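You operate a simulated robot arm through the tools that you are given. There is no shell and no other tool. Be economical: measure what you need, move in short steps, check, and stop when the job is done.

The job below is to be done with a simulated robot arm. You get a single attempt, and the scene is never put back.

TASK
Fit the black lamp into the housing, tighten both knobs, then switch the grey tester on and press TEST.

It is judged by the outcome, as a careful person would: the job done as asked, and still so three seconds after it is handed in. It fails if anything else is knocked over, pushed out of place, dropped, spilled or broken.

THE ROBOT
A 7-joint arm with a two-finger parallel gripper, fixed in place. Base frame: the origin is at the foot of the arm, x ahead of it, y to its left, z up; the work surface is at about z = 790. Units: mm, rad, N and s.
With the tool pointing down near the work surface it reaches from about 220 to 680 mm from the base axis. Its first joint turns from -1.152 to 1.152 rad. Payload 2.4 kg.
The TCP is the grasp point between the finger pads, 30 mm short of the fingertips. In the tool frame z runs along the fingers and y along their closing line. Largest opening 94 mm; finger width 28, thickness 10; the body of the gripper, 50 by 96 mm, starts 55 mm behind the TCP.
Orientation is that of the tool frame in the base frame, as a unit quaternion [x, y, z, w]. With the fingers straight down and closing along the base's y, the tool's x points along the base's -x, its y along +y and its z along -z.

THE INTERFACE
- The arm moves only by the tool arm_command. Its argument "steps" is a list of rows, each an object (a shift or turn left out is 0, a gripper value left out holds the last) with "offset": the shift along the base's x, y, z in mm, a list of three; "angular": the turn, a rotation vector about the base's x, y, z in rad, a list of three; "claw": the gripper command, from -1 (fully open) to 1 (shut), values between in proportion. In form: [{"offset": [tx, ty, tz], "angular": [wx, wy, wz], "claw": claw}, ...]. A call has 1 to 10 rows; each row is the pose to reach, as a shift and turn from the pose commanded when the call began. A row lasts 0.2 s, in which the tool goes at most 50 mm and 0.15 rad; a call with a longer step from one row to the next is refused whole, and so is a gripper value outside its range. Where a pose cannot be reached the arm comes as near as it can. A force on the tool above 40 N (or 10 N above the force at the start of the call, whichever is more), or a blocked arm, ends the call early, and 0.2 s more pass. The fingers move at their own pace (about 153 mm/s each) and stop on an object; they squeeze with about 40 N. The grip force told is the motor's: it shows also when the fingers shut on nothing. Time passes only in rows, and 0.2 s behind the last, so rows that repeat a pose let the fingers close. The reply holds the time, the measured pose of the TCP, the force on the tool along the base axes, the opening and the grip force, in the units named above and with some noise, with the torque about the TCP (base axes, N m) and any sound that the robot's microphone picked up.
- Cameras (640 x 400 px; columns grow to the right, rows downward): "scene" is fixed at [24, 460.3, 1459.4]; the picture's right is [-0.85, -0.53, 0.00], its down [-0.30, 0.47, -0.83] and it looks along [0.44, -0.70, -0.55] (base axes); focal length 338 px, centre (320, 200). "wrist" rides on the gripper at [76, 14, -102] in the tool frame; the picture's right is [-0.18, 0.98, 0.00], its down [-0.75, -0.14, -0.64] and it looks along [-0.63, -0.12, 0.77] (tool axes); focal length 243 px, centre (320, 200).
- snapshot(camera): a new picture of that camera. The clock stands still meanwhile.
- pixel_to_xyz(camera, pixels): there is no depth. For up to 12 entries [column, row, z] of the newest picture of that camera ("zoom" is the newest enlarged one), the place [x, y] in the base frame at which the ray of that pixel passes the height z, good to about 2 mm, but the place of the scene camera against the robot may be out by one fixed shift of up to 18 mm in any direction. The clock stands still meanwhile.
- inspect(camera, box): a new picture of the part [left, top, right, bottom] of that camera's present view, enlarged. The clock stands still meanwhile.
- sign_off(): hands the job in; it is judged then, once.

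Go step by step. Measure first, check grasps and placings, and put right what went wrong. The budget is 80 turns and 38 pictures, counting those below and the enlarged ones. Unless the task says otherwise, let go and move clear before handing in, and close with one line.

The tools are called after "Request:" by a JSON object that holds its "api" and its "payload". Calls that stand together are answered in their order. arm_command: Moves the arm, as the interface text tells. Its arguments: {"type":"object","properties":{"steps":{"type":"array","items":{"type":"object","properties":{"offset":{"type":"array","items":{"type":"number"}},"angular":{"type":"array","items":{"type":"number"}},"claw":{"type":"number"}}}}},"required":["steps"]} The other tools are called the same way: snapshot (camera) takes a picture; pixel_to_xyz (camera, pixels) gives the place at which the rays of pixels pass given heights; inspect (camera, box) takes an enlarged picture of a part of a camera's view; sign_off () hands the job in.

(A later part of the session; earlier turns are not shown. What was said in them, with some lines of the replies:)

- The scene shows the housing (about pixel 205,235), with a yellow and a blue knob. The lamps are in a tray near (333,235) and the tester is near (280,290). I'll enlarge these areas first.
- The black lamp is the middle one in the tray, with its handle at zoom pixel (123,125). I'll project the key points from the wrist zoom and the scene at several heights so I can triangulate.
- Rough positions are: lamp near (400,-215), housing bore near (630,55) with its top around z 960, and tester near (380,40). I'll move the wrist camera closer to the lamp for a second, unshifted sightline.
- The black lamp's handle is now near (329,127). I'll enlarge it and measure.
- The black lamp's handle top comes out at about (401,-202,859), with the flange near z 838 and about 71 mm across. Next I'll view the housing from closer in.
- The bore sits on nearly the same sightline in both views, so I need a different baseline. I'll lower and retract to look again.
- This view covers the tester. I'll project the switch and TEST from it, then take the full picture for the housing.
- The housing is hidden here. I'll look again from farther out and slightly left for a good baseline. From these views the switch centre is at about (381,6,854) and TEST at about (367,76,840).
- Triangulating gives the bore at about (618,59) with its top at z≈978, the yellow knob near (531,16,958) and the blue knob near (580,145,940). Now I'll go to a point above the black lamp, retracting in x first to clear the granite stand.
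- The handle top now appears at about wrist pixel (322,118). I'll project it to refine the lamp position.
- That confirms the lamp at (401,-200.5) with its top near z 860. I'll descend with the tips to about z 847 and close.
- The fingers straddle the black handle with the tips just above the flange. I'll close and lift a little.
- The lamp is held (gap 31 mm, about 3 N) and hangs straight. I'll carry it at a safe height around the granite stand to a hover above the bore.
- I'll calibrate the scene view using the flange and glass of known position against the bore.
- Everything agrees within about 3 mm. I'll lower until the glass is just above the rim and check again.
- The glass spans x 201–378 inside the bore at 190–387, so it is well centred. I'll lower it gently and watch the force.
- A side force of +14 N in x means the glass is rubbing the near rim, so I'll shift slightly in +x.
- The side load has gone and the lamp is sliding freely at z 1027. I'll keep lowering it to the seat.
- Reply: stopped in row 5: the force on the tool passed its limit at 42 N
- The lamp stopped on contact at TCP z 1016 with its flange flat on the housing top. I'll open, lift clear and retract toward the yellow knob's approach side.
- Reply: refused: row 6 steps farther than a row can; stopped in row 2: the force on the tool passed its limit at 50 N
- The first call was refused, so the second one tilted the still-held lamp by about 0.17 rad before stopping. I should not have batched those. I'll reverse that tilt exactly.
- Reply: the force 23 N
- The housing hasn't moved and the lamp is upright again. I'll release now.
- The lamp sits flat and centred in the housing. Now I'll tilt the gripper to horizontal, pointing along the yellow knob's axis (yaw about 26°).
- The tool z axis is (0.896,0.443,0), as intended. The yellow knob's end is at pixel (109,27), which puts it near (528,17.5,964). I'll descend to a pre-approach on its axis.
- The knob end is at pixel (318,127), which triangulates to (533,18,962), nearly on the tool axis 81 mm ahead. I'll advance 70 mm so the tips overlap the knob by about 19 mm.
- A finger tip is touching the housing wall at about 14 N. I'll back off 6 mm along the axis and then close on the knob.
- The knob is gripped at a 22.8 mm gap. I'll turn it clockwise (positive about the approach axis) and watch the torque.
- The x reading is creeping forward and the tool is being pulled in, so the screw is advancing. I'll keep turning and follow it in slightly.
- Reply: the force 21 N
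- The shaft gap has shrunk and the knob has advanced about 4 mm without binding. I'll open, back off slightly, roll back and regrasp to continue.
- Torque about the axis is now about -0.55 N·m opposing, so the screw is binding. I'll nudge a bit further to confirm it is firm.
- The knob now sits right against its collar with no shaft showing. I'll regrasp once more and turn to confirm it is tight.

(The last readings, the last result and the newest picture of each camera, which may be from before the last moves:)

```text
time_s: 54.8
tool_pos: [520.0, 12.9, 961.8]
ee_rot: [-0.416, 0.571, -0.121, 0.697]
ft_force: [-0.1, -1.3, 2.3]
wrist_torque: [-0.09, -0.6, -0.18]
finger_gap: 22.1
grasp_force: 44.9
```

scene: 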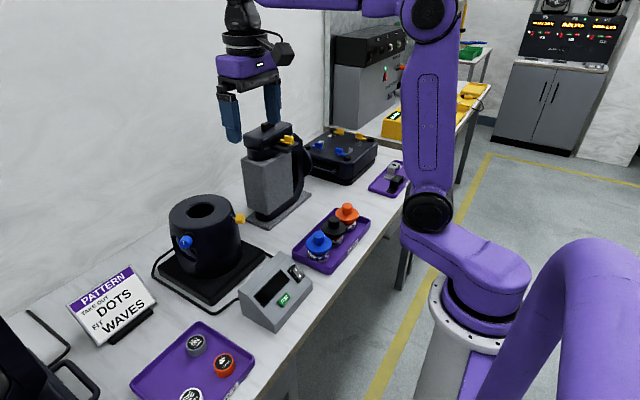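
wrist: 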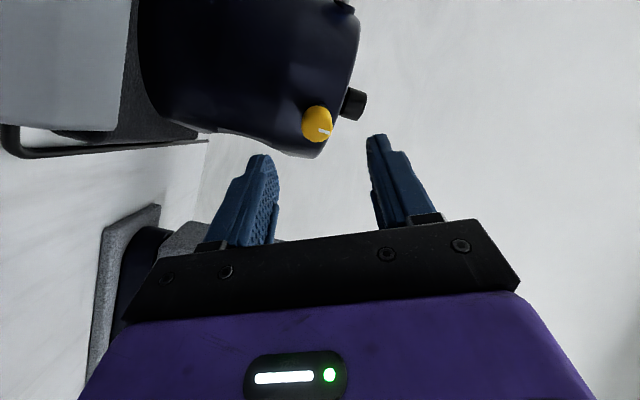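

The torque holds at about -0.5 N·m, and x no longer advances (steady at 520.0), so the grip is slipping and yellow is tight. I'll release, back out along the axis, rise and roll the wrist back.

Request:
{"api": "arm_command", "payload": {"steps": [{"claw": -0.2}, {"offset": [0, 0, 0]}, {"offset": [-22, -11, 0]}, {"offset": [-50, -25, 0]}, {"offset": [-75, -37, 20]}, {"offset": [-75, -37, 60]}, {"offset": [-75, -37, 100], "angular": [-0.1299, -0.0642, 0]}, {"offset": [-75, -37, 110], "angular": [-0.2598, -0.1285, 0]}, {"offset": [-75, -37, 110], "angular": [-0.3898, -0.1927, 0]}, {"offset": [-75, -37, 110], "angular": [-0.5197, -0.2569, 0]}]}}

Request:
{"api": "arm_command", "payload": {"steps": [{"angular": [-0.1299, -0.0642, 0]}, {"angular": [-0.2598, -0.1285, 0]}, {"angular": [-0.3898, -0.1927, 0]}, {"angular": [-0.5197, -0.2569, 0]}, {"angular": [-0.6496, -0.3212, 0]}, {"angular": [-0.7795, -0.3854, 0]}, {"angular": [-0.9094, -0.4496, 0]}, {"angular": [-1.0394, -0.5139, 0]}, {"angular": [-1.1693, -0.5781, 0]}, {"angular": [-1.2992, -0.6424, 0]}]}}

Request:
{"api": "arm_command", "payload": {"steps": [{"angular": [-0.1299, -0.0642, 0]}, {"angular": [-0.2598, -0.1285, 0]}, {"angular": [-0.3898, -0.1927, 0]}, {"angular": [-0.5197, -0.2569, 0]}, {"angular": [-0.6496, -0.3212, 0]}, {"angular": [-0.7795, -0.3854, 0]}, {"angular": [-0.9094, -0.4496, 0]}, {"angular": [-1.0394, -0.5139, 0]}, {"angular": [-1.1693, -0.5781, 0]}, {"angular": [-1.2992, -0.6424, 0]}]}}

```text
time_s: 57.0
tool_pos: [444.0, -24.4, 1072.4]
ee_rot: [-0.565, 0.426, -0.317, 0.631]
ft_force: [0.5, 0.0, -0.6]
wrist_torque: [-0.01, 0.01, 0.0]
finger_gap: 56.4
grasp_force: 0.0
```

```text
time_s: 59.2
tool_pos: [444.7, -23.5, 1070.9]
ee_rot: [0.705, 0.055, 0.656, -0.263]
ft_force: [0.0, 0.5, -0.2]
wrist_torque: [0.0, -0.01, 0.02]
finger_gap: 56.7
grasp_force: 0.1
```

```text
time_s: 61.4
tool_pos: [444.3, -24.9, 1071.3]
ee_rot: [0.491, 0.509, 0.666, 0.238]
ft_force: [-0.2, 0.4, 0.6]
wrist_torque: [0.01, -0.02, -0.03]
finger_gap: 56.6
grasp_force: 0.0
```

Now I'll yaw toward the blue knob's axis, swinging around the front of the housing.

Request:
{"api": "arm_command", "payload": {"steps": [{"offset": [0, 24, 0], "angular": [0, 0, -0.148]}, {"offset": [0, 48, 0], "angular": [0, 0, -0.296]}, {"offset": [0, 72, 0], "angular": [0, 0, -0.444]}, {"offset": [0, 98, 0], "angular": [0, 0, -0.592]}, {"offset": [0, 125, 0], "angular": [0, 0, -0.74]}, {"offset": [10, 152, 0], "angular": [0, 0, -0.888]}, {"offset": [25, 180, 0], "angular": [0, 0, -1.036]}, {"offset": [45, 208, 0], "angular": [0, 0, -1.184]}, {"offset": [70, 232, 0], "angular": [0, 0, -1.332]}, {"offset": [95, 255, 0], "angular": [0, 0, -1.48]}]}}

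```text
time_s: 63.6
tool_pos: [284.7, -200.5, 995.3]
ee_rot: [0.698, 0.097, 0.379, 0.6]
ft_force: [-0.1, 0.2, 0.1]
wrist_torque: [0.02, 0.01, -0.03]
finger_gap: 56.2
grasp_force: 0.0
out of reach, approached as far as the arm can: row 3, 4, 5, 6, 7, 8, 9, 10
```

The arm went to an odd spot at (285,-200,995) because those poses were out of reach. I'll look before moving again.

Request:
{"api": "snapshot", "payload": {"camera": "scene"}}

```text
8 pictures are left
```

scene: 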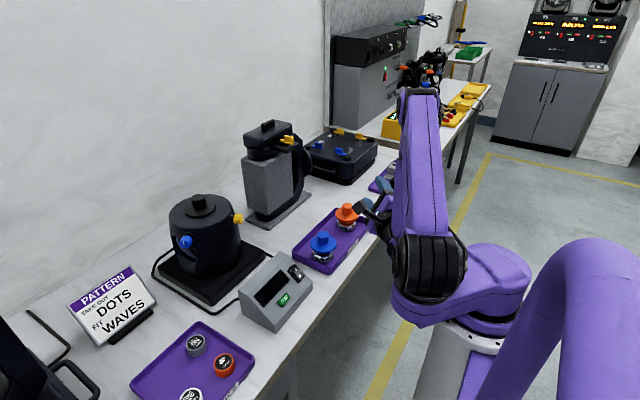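

Nothing was disturbed. I'll issue a null move to see which pose counts as commanded.

Request:
{"api": "arm_command", "payload": {"steps": [{"offset": [0, 0, 20]}]}}

```text
time_s: 64.0
tool_pos: [282.0, -203.8, 1011.6]
ee_rot: [0.698, 0.098, 0.381, 0.599]
ft_force: [-0.1, 0.0, 0.2]
wrist_torque: [0.03, -0.01, 0.01]
finger_gap: 56.4
grasp_force: 0.0
out of reach, approached as far as the arm can: row 1
```

Request:
{"api": "arm_command", "payload": {"steps": [{"offset": [10, 20, 30]}, {"offset": [20, 45, 60]}, {"offset": [30, 75, 90]}, {"offset": [45, 110, 100]}, {"offset": [60, 150, 100]}, {"offset": [75, 190, 100]}, {"offset": [90, 230, 100]}, {"offset": [105, 270, 100]}]}}

```text
time_s: 65.8
tool_pos: [280.3, -226.2, 1094.7]
ee_rot: [0.698, 0.099, 0.38, 0.599]
ft_force: [-0.2, -0.4, -0.4]
wrist_torque: [0.0, 0.02, 0.03]
finger_gap: 56.5
grasp_force: 0.1
out of reach, approached as far as the arm can: row 1, 2, 3, 4, 5, 6, 7, 8
```

This orientation can't translate, so the wrist configuration is at a limit. I'll return to tool-down first, then tilt directly toward blue.

Request:
{"api": "arm_command", "payload": {"steps": [{"offset": [5, 5, 5], "angular": [0.1128, 0.0956, 0]}, {"offset": [12, 12, 10], "angular": [0.2256, 0.1912, 0]}, {"offset": [22, 24, 15], "angular": [0.3384, 0.2868, 0]}, {"offset": [35, 40, 20], "angular": [0.4512, 0.3824, 0]}, {"offset": [50, 60, 25], "angular": [0.564, 0.478, 0]}, {"offset": [65, 80, 30], "angular": [0.6768, 0.5736, 0]}, {"offset": [80, 100, 35], "angular": [0.7896, 0.6692, 0]}, {"offset": [95, 122, 40], "angular": [0.9024, 0.7648, 0]}, {"offset": [110, 145, 45], "angular": [1.0152, 0.8604, 0]}, {"offset": [125, 170, 50], "angular": [1.128, 0.956, 0]}]}}

```text
time_s: 68.2
tool_pos: [346.2, -318.4, 1120.8]
ee_rot: [0.929, -0.347, -0.006, 0.127]
ft_force: [-0.4, -0.7, -0.5]
wrist_torque: [-0.02, 0.01, -0.02]
finger_gap: 56.3
grasp_force: 0.1
out of reach, approached as far as the arm can: row 1, 2, 5, 9, 10
stopped in row 10: the arm was blocked; the commanded pose is now the measured one
```

The tool is nearly down now, but rolled about 180° from home. I'll unwind the roll (positive about base z) while moving back toward the centre.

Request:
{"api": "arm_command", "payload": {"steps": [{"offset": [0, 5, 2], "angular": [0, 0, 0.148]}, {"offset": [0, 15, 5], "angular": [0, 0, 0.296]}, {"offset": [0, 35, 8], "angular": [0, 0, 0.444]}, {"offset": [5, 60, 12], "angular": [0, 0, 0.592]}, {"offset": [10, 90, 15], "angular": [0, 0, 0.74]}, {"offset": [20, 120, 20], "angular": [0, 0, 0.888]}, {"offset": [30, 155, 25], "angular": [0, 0, 1.036]}, {"offset": [40, 190, 30], "angular": [0, 0, 1.184]}, {"offset": [50, 225, 30], "angular": [0, 0, 1.332]}, {"offset": [60, 260, 30], "angular": [0, 0, 1.48]}]}}

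```text
time_s: 70.4
tool_pos: [400.4, -48.2, 1137.7]
ee_rot: [0.917, 0.369, 0.083, 0.123]
ft_force: [0.1, 0.4, 0.8]
wrist_torque: [0.0, 0.02, 0.01]
finger_gap: 56.5
grasp_force: 0.0
out of reach, approached as far as the arm can: row 4, 5, 6, 7, 8, 9, 10
```

That worked and the arm is central again. I'll finish rotating to the home tool-down orientation while moving left.

Request:
{"api": "arm_command", "payload": {"steps": [{"offset": [0, 10, 2], "angular": [-0.0132, 0.0196, 0.1461]}, {"offset": [0, 20, 4], "angular": [-0.0264, 0.0392, 0.2921]}, {"offset": [0, 35, 6], "angular": [-0.0396, 0.0588, 0.4382]}, {"offset": [5, 50, 8], "angular": [-0.0529, 0.0784, 0.5843]}, {"offset": [10, 65, 10], "angular": [-0.0661, 0.098, 0.7304]}, {"offset": [15, 80, 12], "angular": [-0.0793, 0.1176, 0.8765]}, {"offset": [20, 95, 12], "angular": [-0.0925, 0.1372, 1.0225]}, {"offset": [25, 110, 12], "angular": [-0.1057, 0.1568, 1.1686]}, {"offset": [30, 130, 12], "angular": [-0.119, 0.1764, 1.3147]}, {"offset": [30, 150, 12], "angular": [-0.1322, 0.196, 1.4608]}]}}

Request:
{"api": "arm_command", "payload": {"steps": [{"offset": [5, 8, 0], "angular": [-0.0132, 0.0196, 0.1461]}, {"offset": [10, 16, 0], "angular": [-0.0264, 0.0392, 0.2921]}, {"offset": [15, 24, 0], "angular": [-0.0396, 0.0588, 0.4382]}, {"offset": [20, 32, 0], "angular": [-0.0529, 0.0784, 0.5843]}, {"offset": [25, 40, 0], "angular": [-0.0661, 0.098, 0.7304]}, {"offset": [30, 50, 0], "angular": [-0.0793, 0.1176, 0.8765]}, {"offset": [30, 50, 0], "angular": [-0.0793, 0.1176, 0.8765]}]}}

```text
time_s: 72.8
tool_pos: [288.1, 149.8, 1037.9]
ee_rot: [0.479, 0.87, 0.08, 0.087]
ft_force: [-0.3, -0.2, -0.1]
wrist_torque: [0.06, -0.02, 0.0]
finger_gap: 56.3
grasp_force: 0.0
out of reach, approached as far as the arm can: row 1, 2, 3, 4, 5, 6, 7, 8, 9, 10
stopped in row 10: the arm was blocked; the commanded pose is now the measured one
```

```text
time_s: 74.4
tool_pos: [212.8, 235.0, 983.5]
ee_rot: [0.136, 0.986, 0.079, 0.052]
ft_force: [-0.4, 0.3, 0.6]
wrist_torque: [0.03, -0.01, 0.01]
finger_gap: 56.4
grasp_force: 0.2
out of reach, approached as far as the arm can: row 1, 2, 3, 4, 5, 6, 7
```

Request:
{"api": "snapshot", "payload": {"camera": "scene"}}

```text
7 pictures are left
```

scene: 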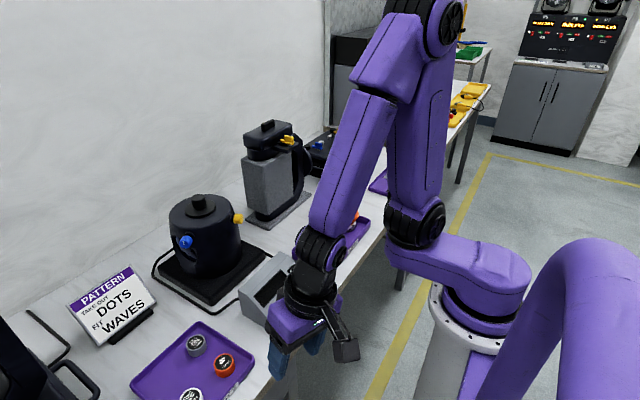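

Nothing has been touched, but the elbow has swung to an awkward configuration. I'll rise and move back toward the starting pose to unwind it.

Request:
{"api": "arm_command", "payload": {"steps": [{"offset": [0, 0, 40]}, {"offset": [5, -5, 85]}, {"offset": [25, -25, 120], "angular": [-0.04, 0.026, 0.068]}, {"offset": [50, -45, 150], "angular": [-0.079, 0.052, 0.136]}, {"offset": [78, -70, 180], "angular": [-0.118, 0.078, 0.204]}, {"offset": [108, -95, 200], "angular": [-0.158, 0.104, 0.272]}, {"offset": [138, -120, 210], "angular": [-0.158, 0.104, 0.272]}, {"offset": [168, -145, 217], "angular": [-0.158, 0.104, 0.272]}, {"offset": [198, -170, 217], "angular": [-0.158, 0.104, 0.272]}, {"offset": [221, -195, 217], "angular": [-0.158, 0.104, 0.272]}]}}

```text
time_s: 76.6
tool_pos: [342.8, 100.0, 1141.4]
ee_rot: [0.0, 0.992, -0.08, 0.102]
ft_force: [1.5, -0.1, -0.1]
wrist_torque: [0.03, 0.0, 0.02]
finger_gap: 56.8
grasp_force: 0.0
out of reach, approached as far as the arm can: row 1, 2, 3, 4, 5, 6, 7, 8, 9, 10
```

Request:
{"api": "arm_command", "payload": {"steps": [{"offset": [15, -10, 20], "angular": [0.04, 0.05, 0]}, {"offset": [30, -20, 40], "angular": [0.08, 0.1, 0]}, {"offset": [50, -32, 60], "angular": [0.12, 0.15, 0]}, {"offset": [70, -45, 80], "angular": [0.16, 0.204, 0]}, {"offset": [91, -60, 97], "angular": [0.16, 0.204, 0]}, {"offset": [91, -60, 97], "angular": [0.16, 0.204, 0]}, {"offset": [91, -60, 97], "angular": [0.16, 0.204, 0]}]}}

```text
time_s: 78.2
tool_pos: [431.5, 41.7, 1227.6]
ee_rot: [0.0, 0.99, -0.125, 0.061]
ft_force: [-0.4, -0.4, -0.6]
wrist_torque: [-0.03, 0.01, 0.01]
finger_gap: 56.4
grasp_force: 0.0
out of reach, approached as far as the arm can: row 1, 2, 3, 4, 5, 6, 7
```

Position is recovered, with the tool already leaning about 0.28 rad toward the blue axis direction. I'll try tilting on toward that axis while moving left, well clear of the housing.

Request:
{"api": "arm_command", "payload": {"steps": [{"offset": [0, 30, 0]}, {"offset": [5, 60, -5], "angular": [-0.1164, -0.0576, 0]}, {"offset": [10, 90, -15], "angular": [-0.2329, -0.1152, 0]}, {"offset": [15, 120, -25], "angular": [-0.3494, -0.1728, 0]}, {"offset": [20, 150, -35], "angular": [-0.4659, -0.2304, 0]}, {"offset": [25, 175, -45], "angular": [-0.5824, -0.288, 0]}, {"offset": [30, 195, -55], "angular": [-0.6988, -0.3455, 0]}, {"offset": [35, 210, -65], "angular": [-0.8154, -0.4031, 0]}, {"offset": [40, 220, -70], "angular": [-0.9318, -0.4607, 0]}, {"offset": [45, 225, -75], "angular": [-1.0483, -0.5183, 0]}]}}

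```text
time_s: 80.4
tool_pos: [476.5, 264.3, 1153.4]
ee_rot: [0.001, 0.748, -0.594, 0.295]
ft_force: [0.2, -0.6, -0.2]
wrist_torque: [0.01, 0.0, 0.04]
finger_gap: 56.6
grasp_force: 0.0
```

The full tilt is reachable this way. I'll finish the last 0.12 rad and descend to the pre-approach in front of the blue knob.

Request:
{"api": "arm_command", "payload": {"steps": [{"offset": [13, -8, -36], "angular": [-0.054, -0.027, 0]}, {"offset": [26, -16, -72], "angular": [-0.107, -0.053, 0]}, {"offset": [40, -25, -108], "angular": [-0.107, -0.053, 0]}, {"offset": [53, -34, -145], "angular": [-0.107, -0.053, 0]}, {"offset": [66, -43, -185], "angular": [-0.107, -0.053, 0]}, {"offset": [66, -43, -190], "angular": [-0.107, -0.053, 0]}]}}

Request:
{"api": "snapshot", "payload": {"camera": "wrist"}}

```text
time_s: 81.8
tool_pos: [540.7, 221.8, 962.6]
ee_rot: [0.001, 0.707, -0.633, 0.314]
ft_force: [-1.3, -0.3, -0.7]
wrist_torque: [0.01, 0.01, 0.01]
finger_gap: 56.4
grasp_force: 0.0
```

```text
6 pictures are left
```

wrist: 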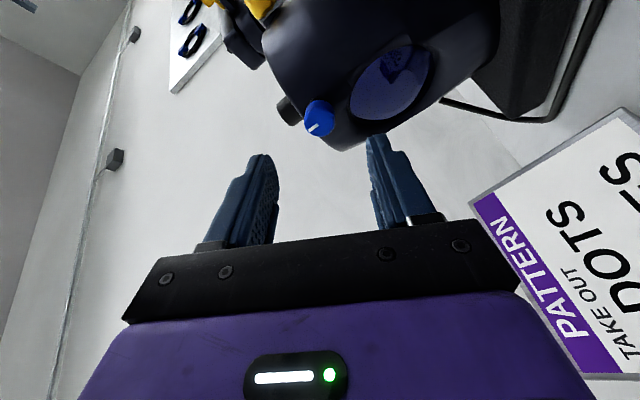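

The blue knob's end is at (317,122), almost exactly on the tool axis about 83 mm ahead. That matches the yellow geometry, so I'll advance 66 mm and close.

Request:
{"api": "arm_command", "payload": {"steps": [{"offset": [10, -20, 0]}, {"offset": [19, -40, 0]}, {"offset": [26, -52, 0.5]}, {"offset": [28.8, -59.4, 0.5]}, {"offset": [28.8, -59.4, 0.5]}]}}

Request:
{"api": "arm_command", "payload": {"steps": [{"claw": 1}, {"claw": 1}, {"claw": 1}]}}

```text
time_s: 83.0
tool_pos: [571.4, 161.9, 964.2]
ee_rot: [0.001, 0.707, -0.634, 0.314]
ft_force: [-0.1, -0.7, -0.8]
wrist_torque: [-0.02, -0.01, 0.0]
finger_gap: 56.5
grasp_force: 0.0
```

```text
time_s: 83.8
tool_pos: [569.5, 163.4, 963.4]
ee_rot: [-0.001, 0.708, -0.633, 0.313]
ft_force: [7.8, 1.8, -14.4]
wrist_torque: [0.38, 0.07, 0.42]
finger_gap: 22.5
grasp_force: 44.8
```

It's gripped at 22.5 mm. I'll turn clockwise about the approach axis, following it inward.

Request:
{"api": "arm_command", "payload": {"steps": [{"offset": [0.5, 0, -1], "angular": [0.062, -0.1254, 0]}, {"offset": [1, 0, -2], "angular": [0.124, -0.2509, 0]}, {"offset": [1, -0.2, -2], "angular": [0.186, -0.3763, 0]}, {"offset": [1, -0.4, -2], "angular": [0.248, -0.5018, 0]}, {"offset": [1, -0.6, -2], "angular": [0.31, -0.6272, 0]}, {"offset": [1, -0.7, -2], "angular": [0.372, -0.7526, 0]}, {"offset": [1, -0.8, -2], "angular": [0.434, -0.878, 0]}, {"offset": [1, -0.9, -2], "angular": [0.496, -1.0035, 0]}, {"offset": [1, -1, -2], "angular": [0.558, -1.1289, 0]}, {"offset": [1, -1.1, -2], "angular": [0.62, -1.2544, 0]}]}}

```text
time_s: 85.0
tool_pos: [568.5, 159.9, 965.3]
ee_rot: [0.248, 0.659, -0.491, 0.513]
ft_force: [-12.2, -1.9, 6.0]
wrist_torque: [0.25, 0.21, 0.4]
finger_gap: 22.8
grasp_force: 45.7
stopped in row 6: the force on the tool passed its limit at 41 N (the readings are from after the stop); the commanded pose is now the measured one
```

Side load stopped the turn after about 0.7 rad, so my axis is a few mm off. I'll regrip here to read the centring error along this closing direction.

Request:
{"api": "arm_command", "payload": {"steps": [{"claw": -0.3}, {"claw": -0.3}, {"claw": 1}, {"claw": 1}, {"claw": 1}]}}

```text
time_s: 86.2
tool_pos: [569.4, 159.3, 965.2]
ee_rot: [0.248, 0.659, -0.491, 0.513]
ft_force: [-14.6, -6.0, 6.3]
wrist_torque: [0.01, 0.1, 0.5]
finger_gap: 22.6
grasp_force: 45.2
```

Request:
{"api": "arm_command", "payload": {"steps": [{"offset": [-1, -0.5, 0.5]}, {"offset": [-1.8, -0.8, 0.8]}, {"offset": [-1.8, -0.8, 0.8]}]}}

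```text
time_s: 87.0
tool_pos: [569.5, 159.3, 965.5]
ee_rot: [0.247, 0.66, -0.488, 0.514]
ft_force: [2.6, -1.9, -1.3]
wrist_torque: [0.29, 0.14, 0.76]
finger_gap: 22.7
grasp_force: 45.3
```

The two pinned grips locate the knob axis at z≈962 and lateral about 1.4 mm lower. I'll open, recentre, regrip and turn.

Request:
{"api": "arm_command", "payload": {"steps": [{"claw": -0.3}, {"offset": [-1, 0.5, -2], "claw": -0.3}, {"offset": [-2.1, 1.0, -3.7], "claw": -0.3}, {"offset": [-2.1, 1.0, -3.7], "claw": 1}, {"offset": [-2.1, 1.0, -3.7], "claw": 1}, {"offset": [-2.1, 1.0, -3.7], "angular": [0.062, -0.1254, 0]}, {"offset": [-2.1, 1.0, -3.7], "angular": [0.124, -0.2509, 0]}, {"offset": [-2.0, 0.8, -3.7], "angular": [0.186, -0.3763, 0]}, {"offset": [-2.0, 0.7, -3.7], "angular": [0.248, -0.5018, 0]}, {"offset": [-1.9, 0.5, -3.7], "angular": [0.31, -0.6272, 0]}]}}

```text
time_s: 89.2
tool_pos: [567.3, 159.5, 961.3]
ee_rot: [0.462, 0.535, -0.283, 0.648]
ft_force: [4.1, 1.2, 0.3]
wrist_torque: [0.24, 0.12, 0.94]
finger_gap: 22.8
grasp_force: 44.4
```

Centred now, with forces of only about 4 N. I'll keep turning.

Request:
{"api": "arm_command", "payload": {"steps": [{"offset": [0, -0.1, 0], "angular": [0.062, -0.1254, 0]}, {"offset": [0.1, -0.2, 0], "angular": [0.124, -0.2509, 0]}, {"offset": [0.1, -0.3, 0], "angular": [0.186, -0.3763, 0]}, {"offset": [0.2, -0.4, 0], "angular": [0.248, -0.5018, 0]}, {"offset": [0.2, -0.5, 0], "angular": [0.31, -0.6272, 0]}, {"offset": [0.3, -0.6, 0], "angular": [0.372, -0.7526, 0]}, {"offset": [0.3, -0.7, 0], "angular": [0.434, -0.878, 0]}, {"offset": [0.4, -0.8, 0], "angular": [0.496, -1.0035, 0]}, {"offset": [0.4, -0.9, 0], "angular": [0.558, -1.1289, 0]}, {"offset": [0.5, -1, 0], "angular": [0.62, -1.2544, 0]}]}}

Request:
{"api": "arm_command", "payload": {"steps": [{"offset": [0, -0.1, 0], "angular": [0.062, -0.1254, 0]}, {"offset": [0.1, -0.2, 0], "angular": [0.124, -0.2509, 0]}, {"offset": [0.1, -0.3, 0], "angular": [0.186, -0.3763, 0]}, {"offset": [0.2, -0.4, 0], "angular": [0.248, -0.5018, 0]}, {"offset": [0.2, -0.5, 0], "angular": [0.31, -0.6272, 0]}, {"offset": [0.3, -0.6, 0], "angular": [0.372, -0.7526, 0]}, {"offset": [0.3, -0.7, 0], "angular": [0.434, -0.878, 0]}]}}

```text
time_s: 91.4
tool_pos: [567.0, 158.6, 961.5]
ee_rot: [0.702, 0.116, 0.202, 0.673]
ft_force: [3.5, 3.8, -7.1]
wrist_torque: [-0.03, -0.01, -0.02]
finger_gap: 22.2
grasp_force: 45.3
```

```text
time_s: 93.0
tool_pos: [567.4, 158.0, 960.2]
ee_rot: [0.674, -0.223, 0.498, 0.498]
ft_force: [-2.4, 1.9, -14.1]
wrist_torque: [0.96, 0.51, 0.05]
finger_gap: 22.4
grasp_force: 44.7
```

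Request:
{"api": "arm_command", "payload": {"steps": [{"offset": [0, -0.1, -1], "angular": [0.062, -0.1254, 0]}, {"offset": [0.1, -0.2, -1], "angular": [0.124, -0.2509, 0]}, {"offset": [0.1, -0.3, -1], "angular": [0.186, -0.3763, 0]}, {"offset": [0.2, -0.4, -0.7], "angular": [0.248, -0.5018, 0]}, {"offset": [0.2, -0.5, -0.5], "angular": [0.31, -0.6272, 0]}, {"offset": [0.3, -0.6, 0], "angular": [0.372, -0.7526, 0]}, {"offset": [0.3, -0.7, 0], "angular": [0.434, -0.878, 0]}]}}

```text
time_s: 94.6
tool_pos: [568.7, 158.5, 960.8]
ee_rot: [0.5, -0.497, 0.67, 0.233]
ft_force: [-4.5, -3.8, 2.4]
wrist_torque: [-0.59, -0.34, 0.26]
finger_gap: 22.6
grasp_force: 44.8
stopped in row 7: the force on the tool passed its limit at 64 N (the readings are from after the stop); the commanded pose is now the measured one
```

The force limit tripped at about 4.7 rad total. I'll open, roll back and regrasp to continue.

Request:
{"api": "arm_command", "payload": {"steps": [{"claw": -0.3}, {"claw": -0.3}, {"angular": [-0.0642, 0.1299, 0]}, {"angular": [-0.1285, 0.2598, 0]}, {"angular": [-0.1927, 0.3898, 0]}, {"angular": [-0.2569, 0.5197, 0]}, {"angular": [-0.3212, 0.6496, 0]}, {"angular": [-0.3854, 0.7795, 0]}, {"angular": [-0.4496, 0.9094, 0]}, {"angular": [-0.5139, 1.0394, 0]}]}}

Request:
{"api": "arm_command", "payload": {"steps": [{"angular": [-0.0642, 0.1299, 0]}, {"angular": [-0.1285, 0.2598, 0]}, {"angular": [-0.1927, 0.3898, 0]}, {"angular": [-0.2569, 0.5197, 0]}, {"angular": [-0.3212, 0.6496, 0]}, {"angular": [-0.3854, 0.7795, 0]}, {"angular": [-0.4496, 0.9094, 0]}, {"angular": [-0.5139, 1.0394, 0]}, {"angular": [-0.5139, 1.0394, 0], "claw": 1}, {"angular": [-0.5139, 1.0394, 0], "claw": 1}]}}

```text
time_s: 96.8
tool_pos: [568.4, 161.2, 960.4]
ee_rot: [0.693, -0.138, 0.435, 0.557]
ft_force: [0.7, 0.1, -0.1]
wrist_torque: [0.0, -0.01, -0.03]
finger_gap: 61.2
grasp_force: 0.0
```

```text
time_s: 99.0
tool_pos: [568.5, 160.7, 960.9]
ee_rot: [0.658, 0.262, 0.059, 0.703]
ft_force: [1.8, -0.1, 5.2]
wrist_torque: [-0.41, -0.17, 0.08]
finger_gap: 22.4
grasp_force: 44.9
```

Request:
{"api": "arm_command", "payload": {"steps": [{"offset": [0.1, -0.2, 0.3], "angular": [0.062, -0.1254, 0]}, {"offset": [0.2, -0.4, 0.5], "angular": [0.124, -0.2509, 0]}, {"offset": [0.2, -0.6, 0.5], "angular": [0.186, -0.3763, 0]}, {"offset": [0.3, -0.8, 0.5], "angular": [0.248, -0.5018, 0]}, {"offset": [0.3, -1, 0.5], "angular": [0.31, -0.6272, 0]}, {"offset": [0.4, -1.2, 0.5], "angular": [0.372, -0.7526, 0]}, {"offset": [0.4, -1.3, 0.5], "angular": [0.434, -0.878, 0]}, {"offset": [0.4, -1.4, 0.5], "angular": [0.496, -1.0035, 0]}]}}

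Request:
{"api": "arm_command", "payload": {"steps": [{"offset": [0, -0.1, 0], "angular": [0.062, -0.1254, 0]}, {"offset": [0, -0.2, 0], "angular": [0.124, -0.2509, 0]}, {"offset": [0.1, -0.3, 0], "angular": [0.186, -0.3763, 0]}, {"offset": [0.1, -0.4, 0], "angular": [0.248, -0.5018, 0]}, {"offset": [0.1, -0.5, 0], "angular": [0.31, -0.6272, 0]}, {"offset": [0.2, -0.5, 0], "angular": [0.372, -0.7526, 0]}]}}

```text
time_s: 100.8
tool_pos: [569.1, 159.0, 962.2]
ee_rot: [0.694, -0.127, 0.427, 0.565]
ft_force: [1.3, 1.0, 24.6]
wrist_torque: [0.32, 0.26, 0.0]
finger_gap: 22.9
grasp_force: 44.7
```

```text
time_s: 102.2
tool_pos: [568.6, 157.1, 959.7]
ee_rot: [0.583, -0.399, 0.618, 0.345]
ft_force: [-8.2, -1.2, -1.1]
wrist_torque: [0.14, 0.39, 0.52]
finger_gap: 22.9
grasp_force: 44.7
```

Resistance is starting to appear (about -0.29 N·m). I'll regrasp and turn further while watching the torque.

Request:
{"api": "arm_command", "payload": {"steps": [{"claw": -0.3}, {"claw": -0.3}, {"angular": [-0.0642, 0.1299, 0]}, {"angular": [-0.1285, 0.2598, 0]}, {"angular": [-0.1927, 0.3898, 0]}, {"angular": [-0.2569, 0.5197, 0]}, {"angular": [-0.3212, 0.6496, 0]}, {"angular": [-0.3854, 0.7795, 0]}, {"angular": [-0.3854, 0.7795, 0], "claw": 1}, {"angular": [-0.3854, 0.7795, 0], "claw": 1}]}}

Request:
{"api": "arm_command", "payload": {"steps": [{"offset": [0, -0.2, 0], "angular": [0.062, -0.1254, 0]}, {"offset": [0, -0.3, 0], "angular": [0.124, -0.2509, 0]}, {"offset": [0, -0.4, 0], "angular": [0.186, -0.3763, 0]}]}}

Request:
{"api": "arm_command", "payload": {"steps": [{"offset": [0, -0.2, 0], "angular": [0.062, -0.1254, 0]}, {"offset": [0, -0.3, 0], "angular": [0.124, -0.2509, 0]}, {"offset": [0, -0.4, 0], "angular": [0.186, -0.3763, 0]}]}}

Request:
{"api": "inspect", "payload": {"camera": "scene", "box": [140, 190, 250, 280]}}

```text
time_s: 104.4
tool_pos: [567.9, 159.0, 960.9]
ee_rot: [0.697, -0.115, 0.416, 0.573]
ft_force: [-8.7, -3.2, 7.1]
wrist_torque: [0.22, 0.15, 0.22]
finger_gap: 22.3
grasp_force: 44.9
```

```text
time_s: 105.2
tool_pos: [568.6, 157.6, 962.3]
ee_rot: [0.657, -0.259, 0.527, 0.473]
ft_force: [-11.8, -3.7, 10.8]
wrist_torque: [0.02, 0.33, 0.26]
finger_gap: 22.9
grasp_force: 44.6
```

```text
time_s: 106.0
tool_pos: [569.9, 159.2, 960.1]
ee_rot: [0.589, -0.39, 0.614, 0.353]
ft_force: [-10.4, -2.1, 3.1]
wrist_torque: [-0.02, 0.39, 0.46]
finger_gap: 22.8
grasp_force: 44.7
```

```text
4.44 times, centred on (195, 235) of scene
```

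zoom: 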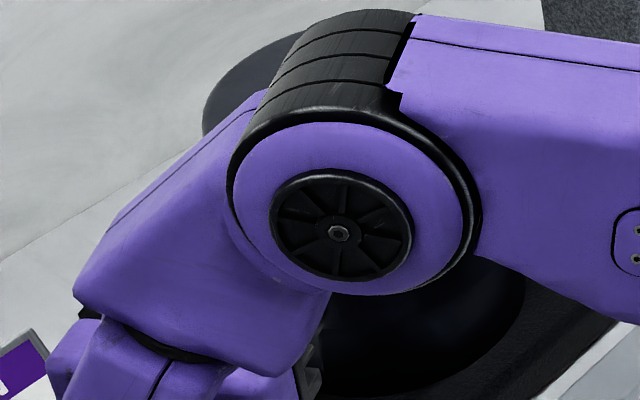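

The view is blocked by the arm. Torque is about -0.36 N·m, comparable to yellow when tight. I'll give it one more turn to confirm it saturates.

Request:
{"api": "arm_command", "payload": {"steps": [{"offset": [-0.5, 0, 0], "angular": [0.062, -0.1254, 0]}, {"offset": [-1, 0, 0], "angular": [0.124, -0.2509, 0]}, {"offset": [-1, 0, 0], "angular": [0.186, -0.3763, 0]}]}}

Request:
{"api": "arm_command", "payload": {"steps": [{"claw": -0.3}, {"claw": -0.3}, {"angular": [-0.0642, 0.1299, 0]}, {"angular": [-0.1285, 0.2598, 0]}, {"angular": [-0.1927, 0.3898, 0]}, {"angular": [-0.2569, 0.5197, 0]}, {"angular": [-0.3212, 0.6496, 0]}, {"angular": [-0.3854, 0.7795, 0]}, {"angular": [-0.3854, 0.7795, 0], "claw": 1}, {"angular": [-0.3854, 0.7795, 0], "claw": 1}]}}

Request:
{"api": "arm_command", "payload": {"steps": [{"offset": [0, -0.2, 0], "angular": [0.062, -0.1254, 0]}, {"offset": [0, -0.3, 0], "angular": [0.124, -0.2509, 0]}, {"offset": [0, -0.4, 0], "angular": [0.186, -0.3763, 0]}, {"offset": [0, -0.4, 0], "angular": [0.248, -0.5018, 0]}, {"offset": [0, -0.4, 0], "angular": [0.31, -0.6272, 0]}]}}

```text
time_s: 106.8
tool_pos: [568.7, 159.6, 959.7]
ee_rot: [0.5, -0.497, 0.67, 0.231]
ft_force: [-11.2, -9.5, 2.1]
wrist_torque: [-0.58, 0.16, 0.2]
finger_gap: 22.9
grasp_force: 44.8
out of reach, approached as far as the arm can: row 3
```

```text
time_s: 109.0
tool_pos: [567.3, 158.1, 960.8]
ee_rot: [0.659, -0.251, 0.517, 0.485]
ft_force: [-26.1, -8.3, 12.3]
wrist_torque: [0.26, 0.13, 0.01]
finger_gap: 22.4
grasp_force: 45.0
```

```text
time_s: 110.2
tool_pos: [569.6, 159.5, 959.1]
ee_rot: [0.534, -0.462, 0.652, 0.277]
ft_force: [-22.1, -10.6, 2.4]
wrist_torque: [-0.32, 0.41, 0.28]
finger_gap: 22.0
grasp_force: 45.6
```

Torque saturates at about -0.5 N·m with no more advance, so blue is tight. I'll release, back straight out, rise, unwind the wrist roll and return the tool to vertical.

Request:
{"api": "arm_command", "payload": {"steps": [{"claw": -0.3}, {"claw": -0.3}, {"offset": [-10, 20, 0]}, {"offset": [-24, 50, 0]}, {"offset": [-36, 76, 10]}, {"offset": [-36, 76, 50]}, {"offset": [-36, 76, 90]}, {"offset": [-36, 76, 130]}, {"offset": [-36, 76, 130]}]}}

Request:
{"api": "arm_command", "payload": {"steps": [{"angular": [-0.0664, 0.1344, 0]}, {"angular": [-0.1329, 0.2688, 0]}, {"angular": [-0.1993, 0.4032, 0]}, {"angular": [-0.2658, 0.5376, 0]}, {"angular": [-0.3322, 0.672, 0]}, {"angular": [-0.3987, 0.8064, 0]}, {"angular": [-0.4651, 0.9408, 0]}, {"angular": [-0.5316, 1.0752, 0]}, {"angular": [-0.598, 1.2096, 0]}, {"angular": [-0.6645, 1.344, 0]}]}}

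Request:
{"api": "arm_command", "payload": {"steps": [{"angular": [-0.0664, 0.1344, 0]}, {"angular": [-0.1329, 0.2688, 0]}, {"angular": [-0.1993, 0.4032, 0]}, {"angular": [-0.2658, 0.5376, 0]}, {"angular": [-0.3322, 0.672, 0]}, {"angular": [-0.3987, 0.8064, 0]}, {"angular": [-0.4651, 0.9408, 0]}, {"angular": [-0.5316, 1.0752, 0]}, {"angular": [-0.598, 1.2096, 0]}, {"angular": [-0.6645, 1.344, 0]}]}}

Request:
{"api": "arm_command", "payload": {"steps": [{"angular": [-0.0664, 0.1344, 0]}, {"angular": [-0.1329, 0.2688, 0]}, {"angular": [-0.1993, 0.4032, 0]}, {"angular": [-0.2658, 0.5376, 0]}, {"angular": [-0.3322, 0.672, 0]}, {"angular": [-0.3987, 0.8064, 0]}, {"angular": [-0.4651, 0.9408, 0]}, {"angular": [-0.5316, 1.0752, 0]}, {"angular": [-0.598, 1.2096, 0]}, {"angular": [-0.6645, 1.344, 0]}]}}

```text
time_s: 112.2
tool_pos: [534.2, 235.2, 1090.3]
ee_rot: [0.535, -0.459, 0.653, 0.276]
ft_force: [0.2, 0.1, 0.5]
wrist_torque: [0.02, -0.02, 0.02]
finger_gap: 60.8
grasp_force: 0.1
```

```text
time_s: 114.4
tool_pos: [533.9, 236.1, 1088.9]
ee_rot: [0.707, 0.031, 0.29, 0.644]
ft_force: [-0.4, -0.4, -0.7]
wrist_torque: [0.0, 0.01, -0.04]
finger_gap: 60.9
grasp_force: 0.0
```

```text
time_s: 116.6
tool_pos: [533.1, 236.4, 1090.1]
ee_rot: [0.499, 0.503, -0.229, 0.667]
ft_force: [0.7, 0.3, -0.6]
wrist_torque: [0.04, 0.03, 0.02]
finger_gap: 61.1
grasp_force: 0.0
```

```text
time_s: 118.8
tool_pos: [534.0, 235.9, 1090.0]
ee_rot: [0.025, 0.706, -0.625, 0.332]
ft_force: [0.9, -0.4, -0.3]
wrist_torque: [0.02, 0.03, -0.01]
finger_gap: 61.4
grasp_force: 0.0
```

The wrist is unwound. Now I'll tilt to vertical while moving over the tester, closing the fingers.

Request:
{"api": "arm_command", "payload": {"steps": [{"offset": [-10, -10, 6], "angular": [0.1264, 0.0671, 0.005], "claw": 1}, {"offset": [-20, -20, 12], "angular": [0.2527, 0.1342, 0.01]}, {"offset": [-32, -36, 18], "angular": [0.3791, 0.2013, 0.015]}, {"offset": [-44, -54, 24], "angular": [0.5055, 0.2684, 0.02]}, {"offset": [-56, -72, 30], "angular": [0.6318, 0.3355, 0.025]}, {"offset": [-68, -92, 36], "angular": [0.7582, 0.4025, 0.03]}, {"offset": [-80, -112, 42], "angular": [0.8845, 0.4696, 0.035]}, {"offset": [-90, -132, 48], "angular": [1.0109, 0.5367, 0.04]}, {"offset": [-100, -152, 54], "angular": [1.1373, 0.6038, 0.045]}, {"offset": [-110, -172, 60], "angular": [1.2636, 0.6709, 0.05]}]}}

Request:
{"api": "arm_command", "payload": {"steps": [{"offset": [-5, -5, 0], "angular": [0.1264, 0.0671, 0.005]}, {"offset": [-20, -20, -20], "angular": [0.1264, 0.0671, 0.005]}, {"offset": [-40, -40, -30], "angular": [0.1264, 0.0671, 0.005]}, {"offset": [-47, -58, -60], "angular": [0.1264, 0.0671, 0.005]}, {"offset": [-47, -58, -100], "angular": [0.1264, 0.0671, 0.005]}, {"offset": [-47, -58, -140], "angular": [0.1264, 0.0671, 0.005]}, {"offset": [-47, -58, -180], "angular": [0.1264, 0.0671, 0.005]}, {"offset": [-47, -58, -180], "angular": [0.1264, 0.0671, 0.005]}]}}

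Request:
{"api": "snapshot", "payload": {"camera": "wrist"}}

Request:
{"api": "inspect", "payload": {"camera": "scene", "box": [150, 190, 320, 330]}}

```text
time_s: 121.0
tool_pos: [436.9, 80.5, 1140.5]
ee_rot: [0.004, 0.991, -0.124, 0.06]
ft_force: [0.0, 1.2, -0.3]
wrist_torque: [-0.04, -0.03, -0.01]
finger_gap: 0.0
grasp_force: 32.7
out of reach, approached as far as the arm can: row 10
```

```text
time_s: 122.8
tool_pos: [389.3, 23.7, 960.9]
ee_rot: [0.002, 0.998, -0.062, 0.026]
ft_force: [0.0, -0.4, 0.3]
wrist_torque: [0.0, 0.02, 0.0]
finger_gap: 0.2
grasp_force: 33.4
out of reach, approached as far as the arm can: row 1, 2, 3, 4, 5, 6
```

```text
4 pictures are left
```

wrist: 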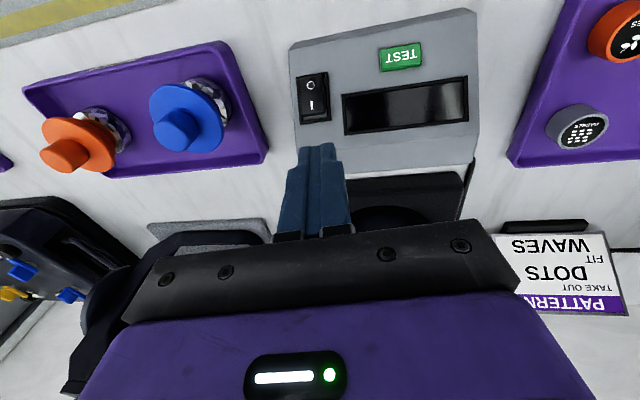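

```text
2.86 times, centred on (235, 260) of scene
```

zoom: 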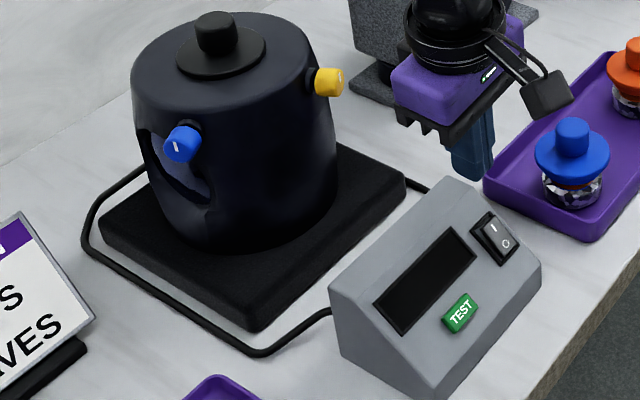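

Both knobs sit against their collars and nothing else has moved. The switch is at wrist pixel (312,95) with its "I" end near (312,106), so I'll project those and TEST.

Request:
{"api": "pixel_to_xyz", "payload": {"camera": "wrist", "pixels": [[312, 106, 858], [312, 95, 854], [312, 84, 850], [313, 117, 862], [401, 56, 840], [401, 67, 845]]}}

Request:
{"api": "arm_command", "payload": {"steps": [{"offset": [-6, -9, 0], "angular": [0.062, 0.026, 0]}, {"offset": [-13, -18, -20], "angular": [0.124, 0.052, 0.004]}, {"offset": [-13, -18, -40], "angular": [0.124, 0.052, 0.004]}, {"offset": [-13, -18, -40], "angular": [0.124, 0.052, 0.004]}]}}

```text
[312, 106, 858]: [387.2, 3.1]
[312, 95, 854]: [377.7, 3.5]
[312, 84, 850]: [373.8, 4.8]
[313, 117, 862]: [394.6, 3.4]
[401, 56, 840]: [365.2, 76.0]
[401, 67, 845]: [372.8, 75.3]
```

```text
time_s: 123.8
tool_pos: [368.2, 3.8, 918.0]
ee_rot: [-0.001, 0.999, -0.032, 0.011]
ft_force: [-0.8, 0.1, 0.4]
wrist_torque: [0.0, 0.01, 0.02]
finger_gap: 0.0
grasp_force: 33.3
out of reach, approached as far as the arm can: row 1, 2, 3, 4
```

The tip is near (369,2,888). I'll shift so its far edge lands on the "I" half (x≈389) and press down gently.

Request:
{"api": "arm_command", "payload": {"steps": [{"offset": [7, 0, -10]}, {"offset": [7, 0, -20]}, {"offset": [7, 0, -24]}, {"offset": [7, 0, -27]}, {"offset": [7, 0, -30]}, {"offset": [7, 0, -32]}]}}

Request:
{"api": "inspect", "payload": {"camera": "scene", "box": [240, 230, 330, 320]}}

```text
time_s: 125.0
tool_pos: [374.3, 4.3, 889.5]
ee_rot: [-0.001, 0.999, -0.033, 0.013]
ft_force: [-5.4, 1.7, 15.3]
wrist_torque: [0.13, -0.07, -0.08]
finger_gap: 0.0
grasp_force: 32.8
stopped in row 5: the force on the tool passed its limit at 54 N (the readings are from after the stop); the commanded pose is now the measured one
```

```text
4.44 times, centred on (285, 275) of scene
```

zoom: 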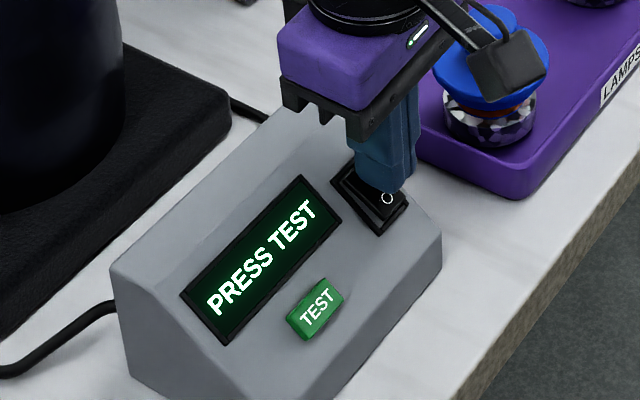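

The tester is on and its display reads "PRESS TEST". I'll lift, move over TEST at about (366,76) and press.

Request:
{"api": "arm_command", "payload": {"steps": [{"offset": [0, 0, 30]}, {"offset": [-6, 35, 30]}, {"offset": [-13, 73, 25]}, {"offset": [-13, 73, 5]}, {"offset": [-13, 73, -4]}, {"offset": [-13, 73, -8]}, {"offset": [-13, 73, -12]}, {"offset": [-13, 73, -16]}, {"offset": [-13, 73, -19]}]}}

Request:
{"api": "inspect", "payload": {"camera": "scene", "box": [240, 230, 330, 320]}}

```text
time_s: 127.0
tool_pos: [363.7, 77.3, 870.4]
ee_rot: [0.0, 0.999, -0.033, 0.015]
ft_force: [4.6, 0.6, 20.8]
wrist_torque: [0.05, -0.41, 0.0]
finger_gap: 0.2
grasp_force: 33.4
heard: click
```

```text
4.44 times, centred on (285, 275) of scene
```

zoom: 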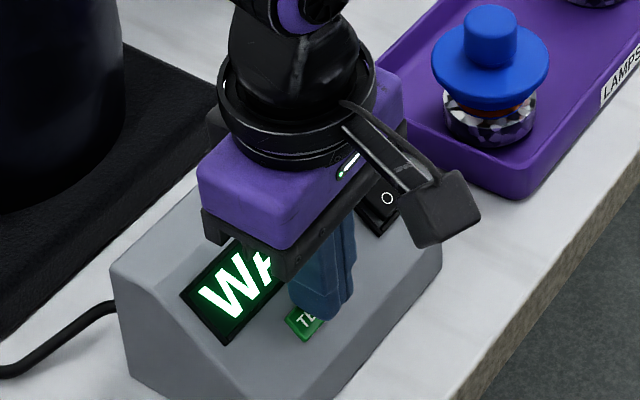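

There was a click and the display has changed to something starting "WA…", probably "WAIT". I'll lift clear and wait for the result.

Request:
{"api": "arm_command", "payload": {"steps": [{"offset": [0, 0, 40]}, {"offset": [0, 0, 85]}, {"offset": [0, 0, 130]}, {"offset": [0, 0, 175]}, {"offset": [10, -45, 200]}, {"offset": [20, -90, 220]}, {"offset": [20, -130, 220]}, {"offset": [20, -170, 220]}, {"offset": [20, -210, 220]}, {"offset": [20, -210, 220]}]}}

Request:
{"api": "inspect", "payload": {"camera": "scene", "box": [140, 180, 340, 320]}}

```text
refused: row 5 steps farther than a row can; nothing moved
```

```text
2.86 times, centred on (240, 250) of scene
```

zoom: 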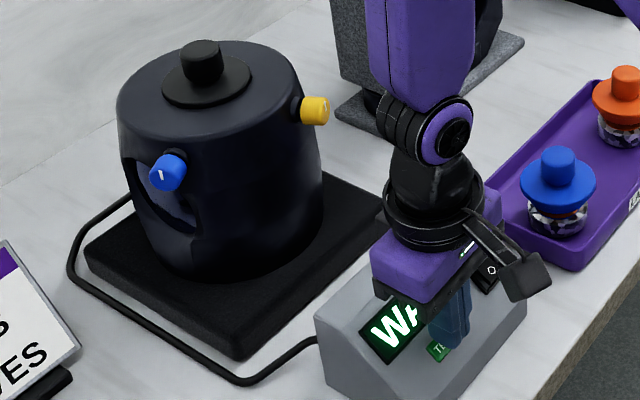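

The lift was refused because one row was too long. I'll retry with smaller steps; one picture is left.

Request:
{"api": "arm_command", "payload": {"steps": [{"offset": [0, 0, 40]}, {"offset": [0, 0, 80]}, {"offset": [0, 0, 120]}, {"offset": [0, 0, 160]}, {"offset": [0, 0, 200]}, {"offset": [0, -40, 200]}, {"offset": [0, -80, 200]}, {"offset": [0, -120, 200]}, {"offset": [0, -160, 200]}, {"offset": [0, -160, 200]}]}}

Request:
{"api": "inspect", "payload": {"camera": "scene", "box": [140, 180, 340, 320]}}

```text
time_s: 129.2
tool_pos: [358.3, -84.2, 1020.7]
ee_rot: [-0.002, 0.996, -0.085, 0.021]
ft_force: [0.3, 0.3, 0.9]
wrist_torque: [0.02, -0.01, 0.0]
finger_gap: 0.0
grasp_force: 33.0
out of reach, approached as far as the arm can: row 2, 3, 4, 5, 6, 7, 8, 9, 10
```

```text
refused: no pictures are left
5 turns are left
```

There are no pictures left. The arm is clear, so I'll hold for two seconds to let the test finish.

Request:
{"api": "arm_command", "payload": {"steps": [{}, {}, {}, {}, {}, {}, {}, {}, {}, {}]}}

```text
time_s: 131.4
tool_pos: [359.0, -83.3, 1022.1]
ee_rot: [-0.003, 0.996, -0.084, 0.021]
ft_force: [0.8, -0.1, 0.1]
wrist_torque: [-0.01, 0.03, -0.03]
finger_gap: 0.1
grasp_force: 33.4
4 turns are left
```

The arm is steady and clear, so I'm handing the job in.

Request:
{"api": "sign_off", "payload": {}}

```text
The job is handed in.
```

The black lamp is in the housing, both knobs turned until they resisted, the tester is on and TEST clicked; the display then read "WA…", and I had no pictures left to see the test's final result.
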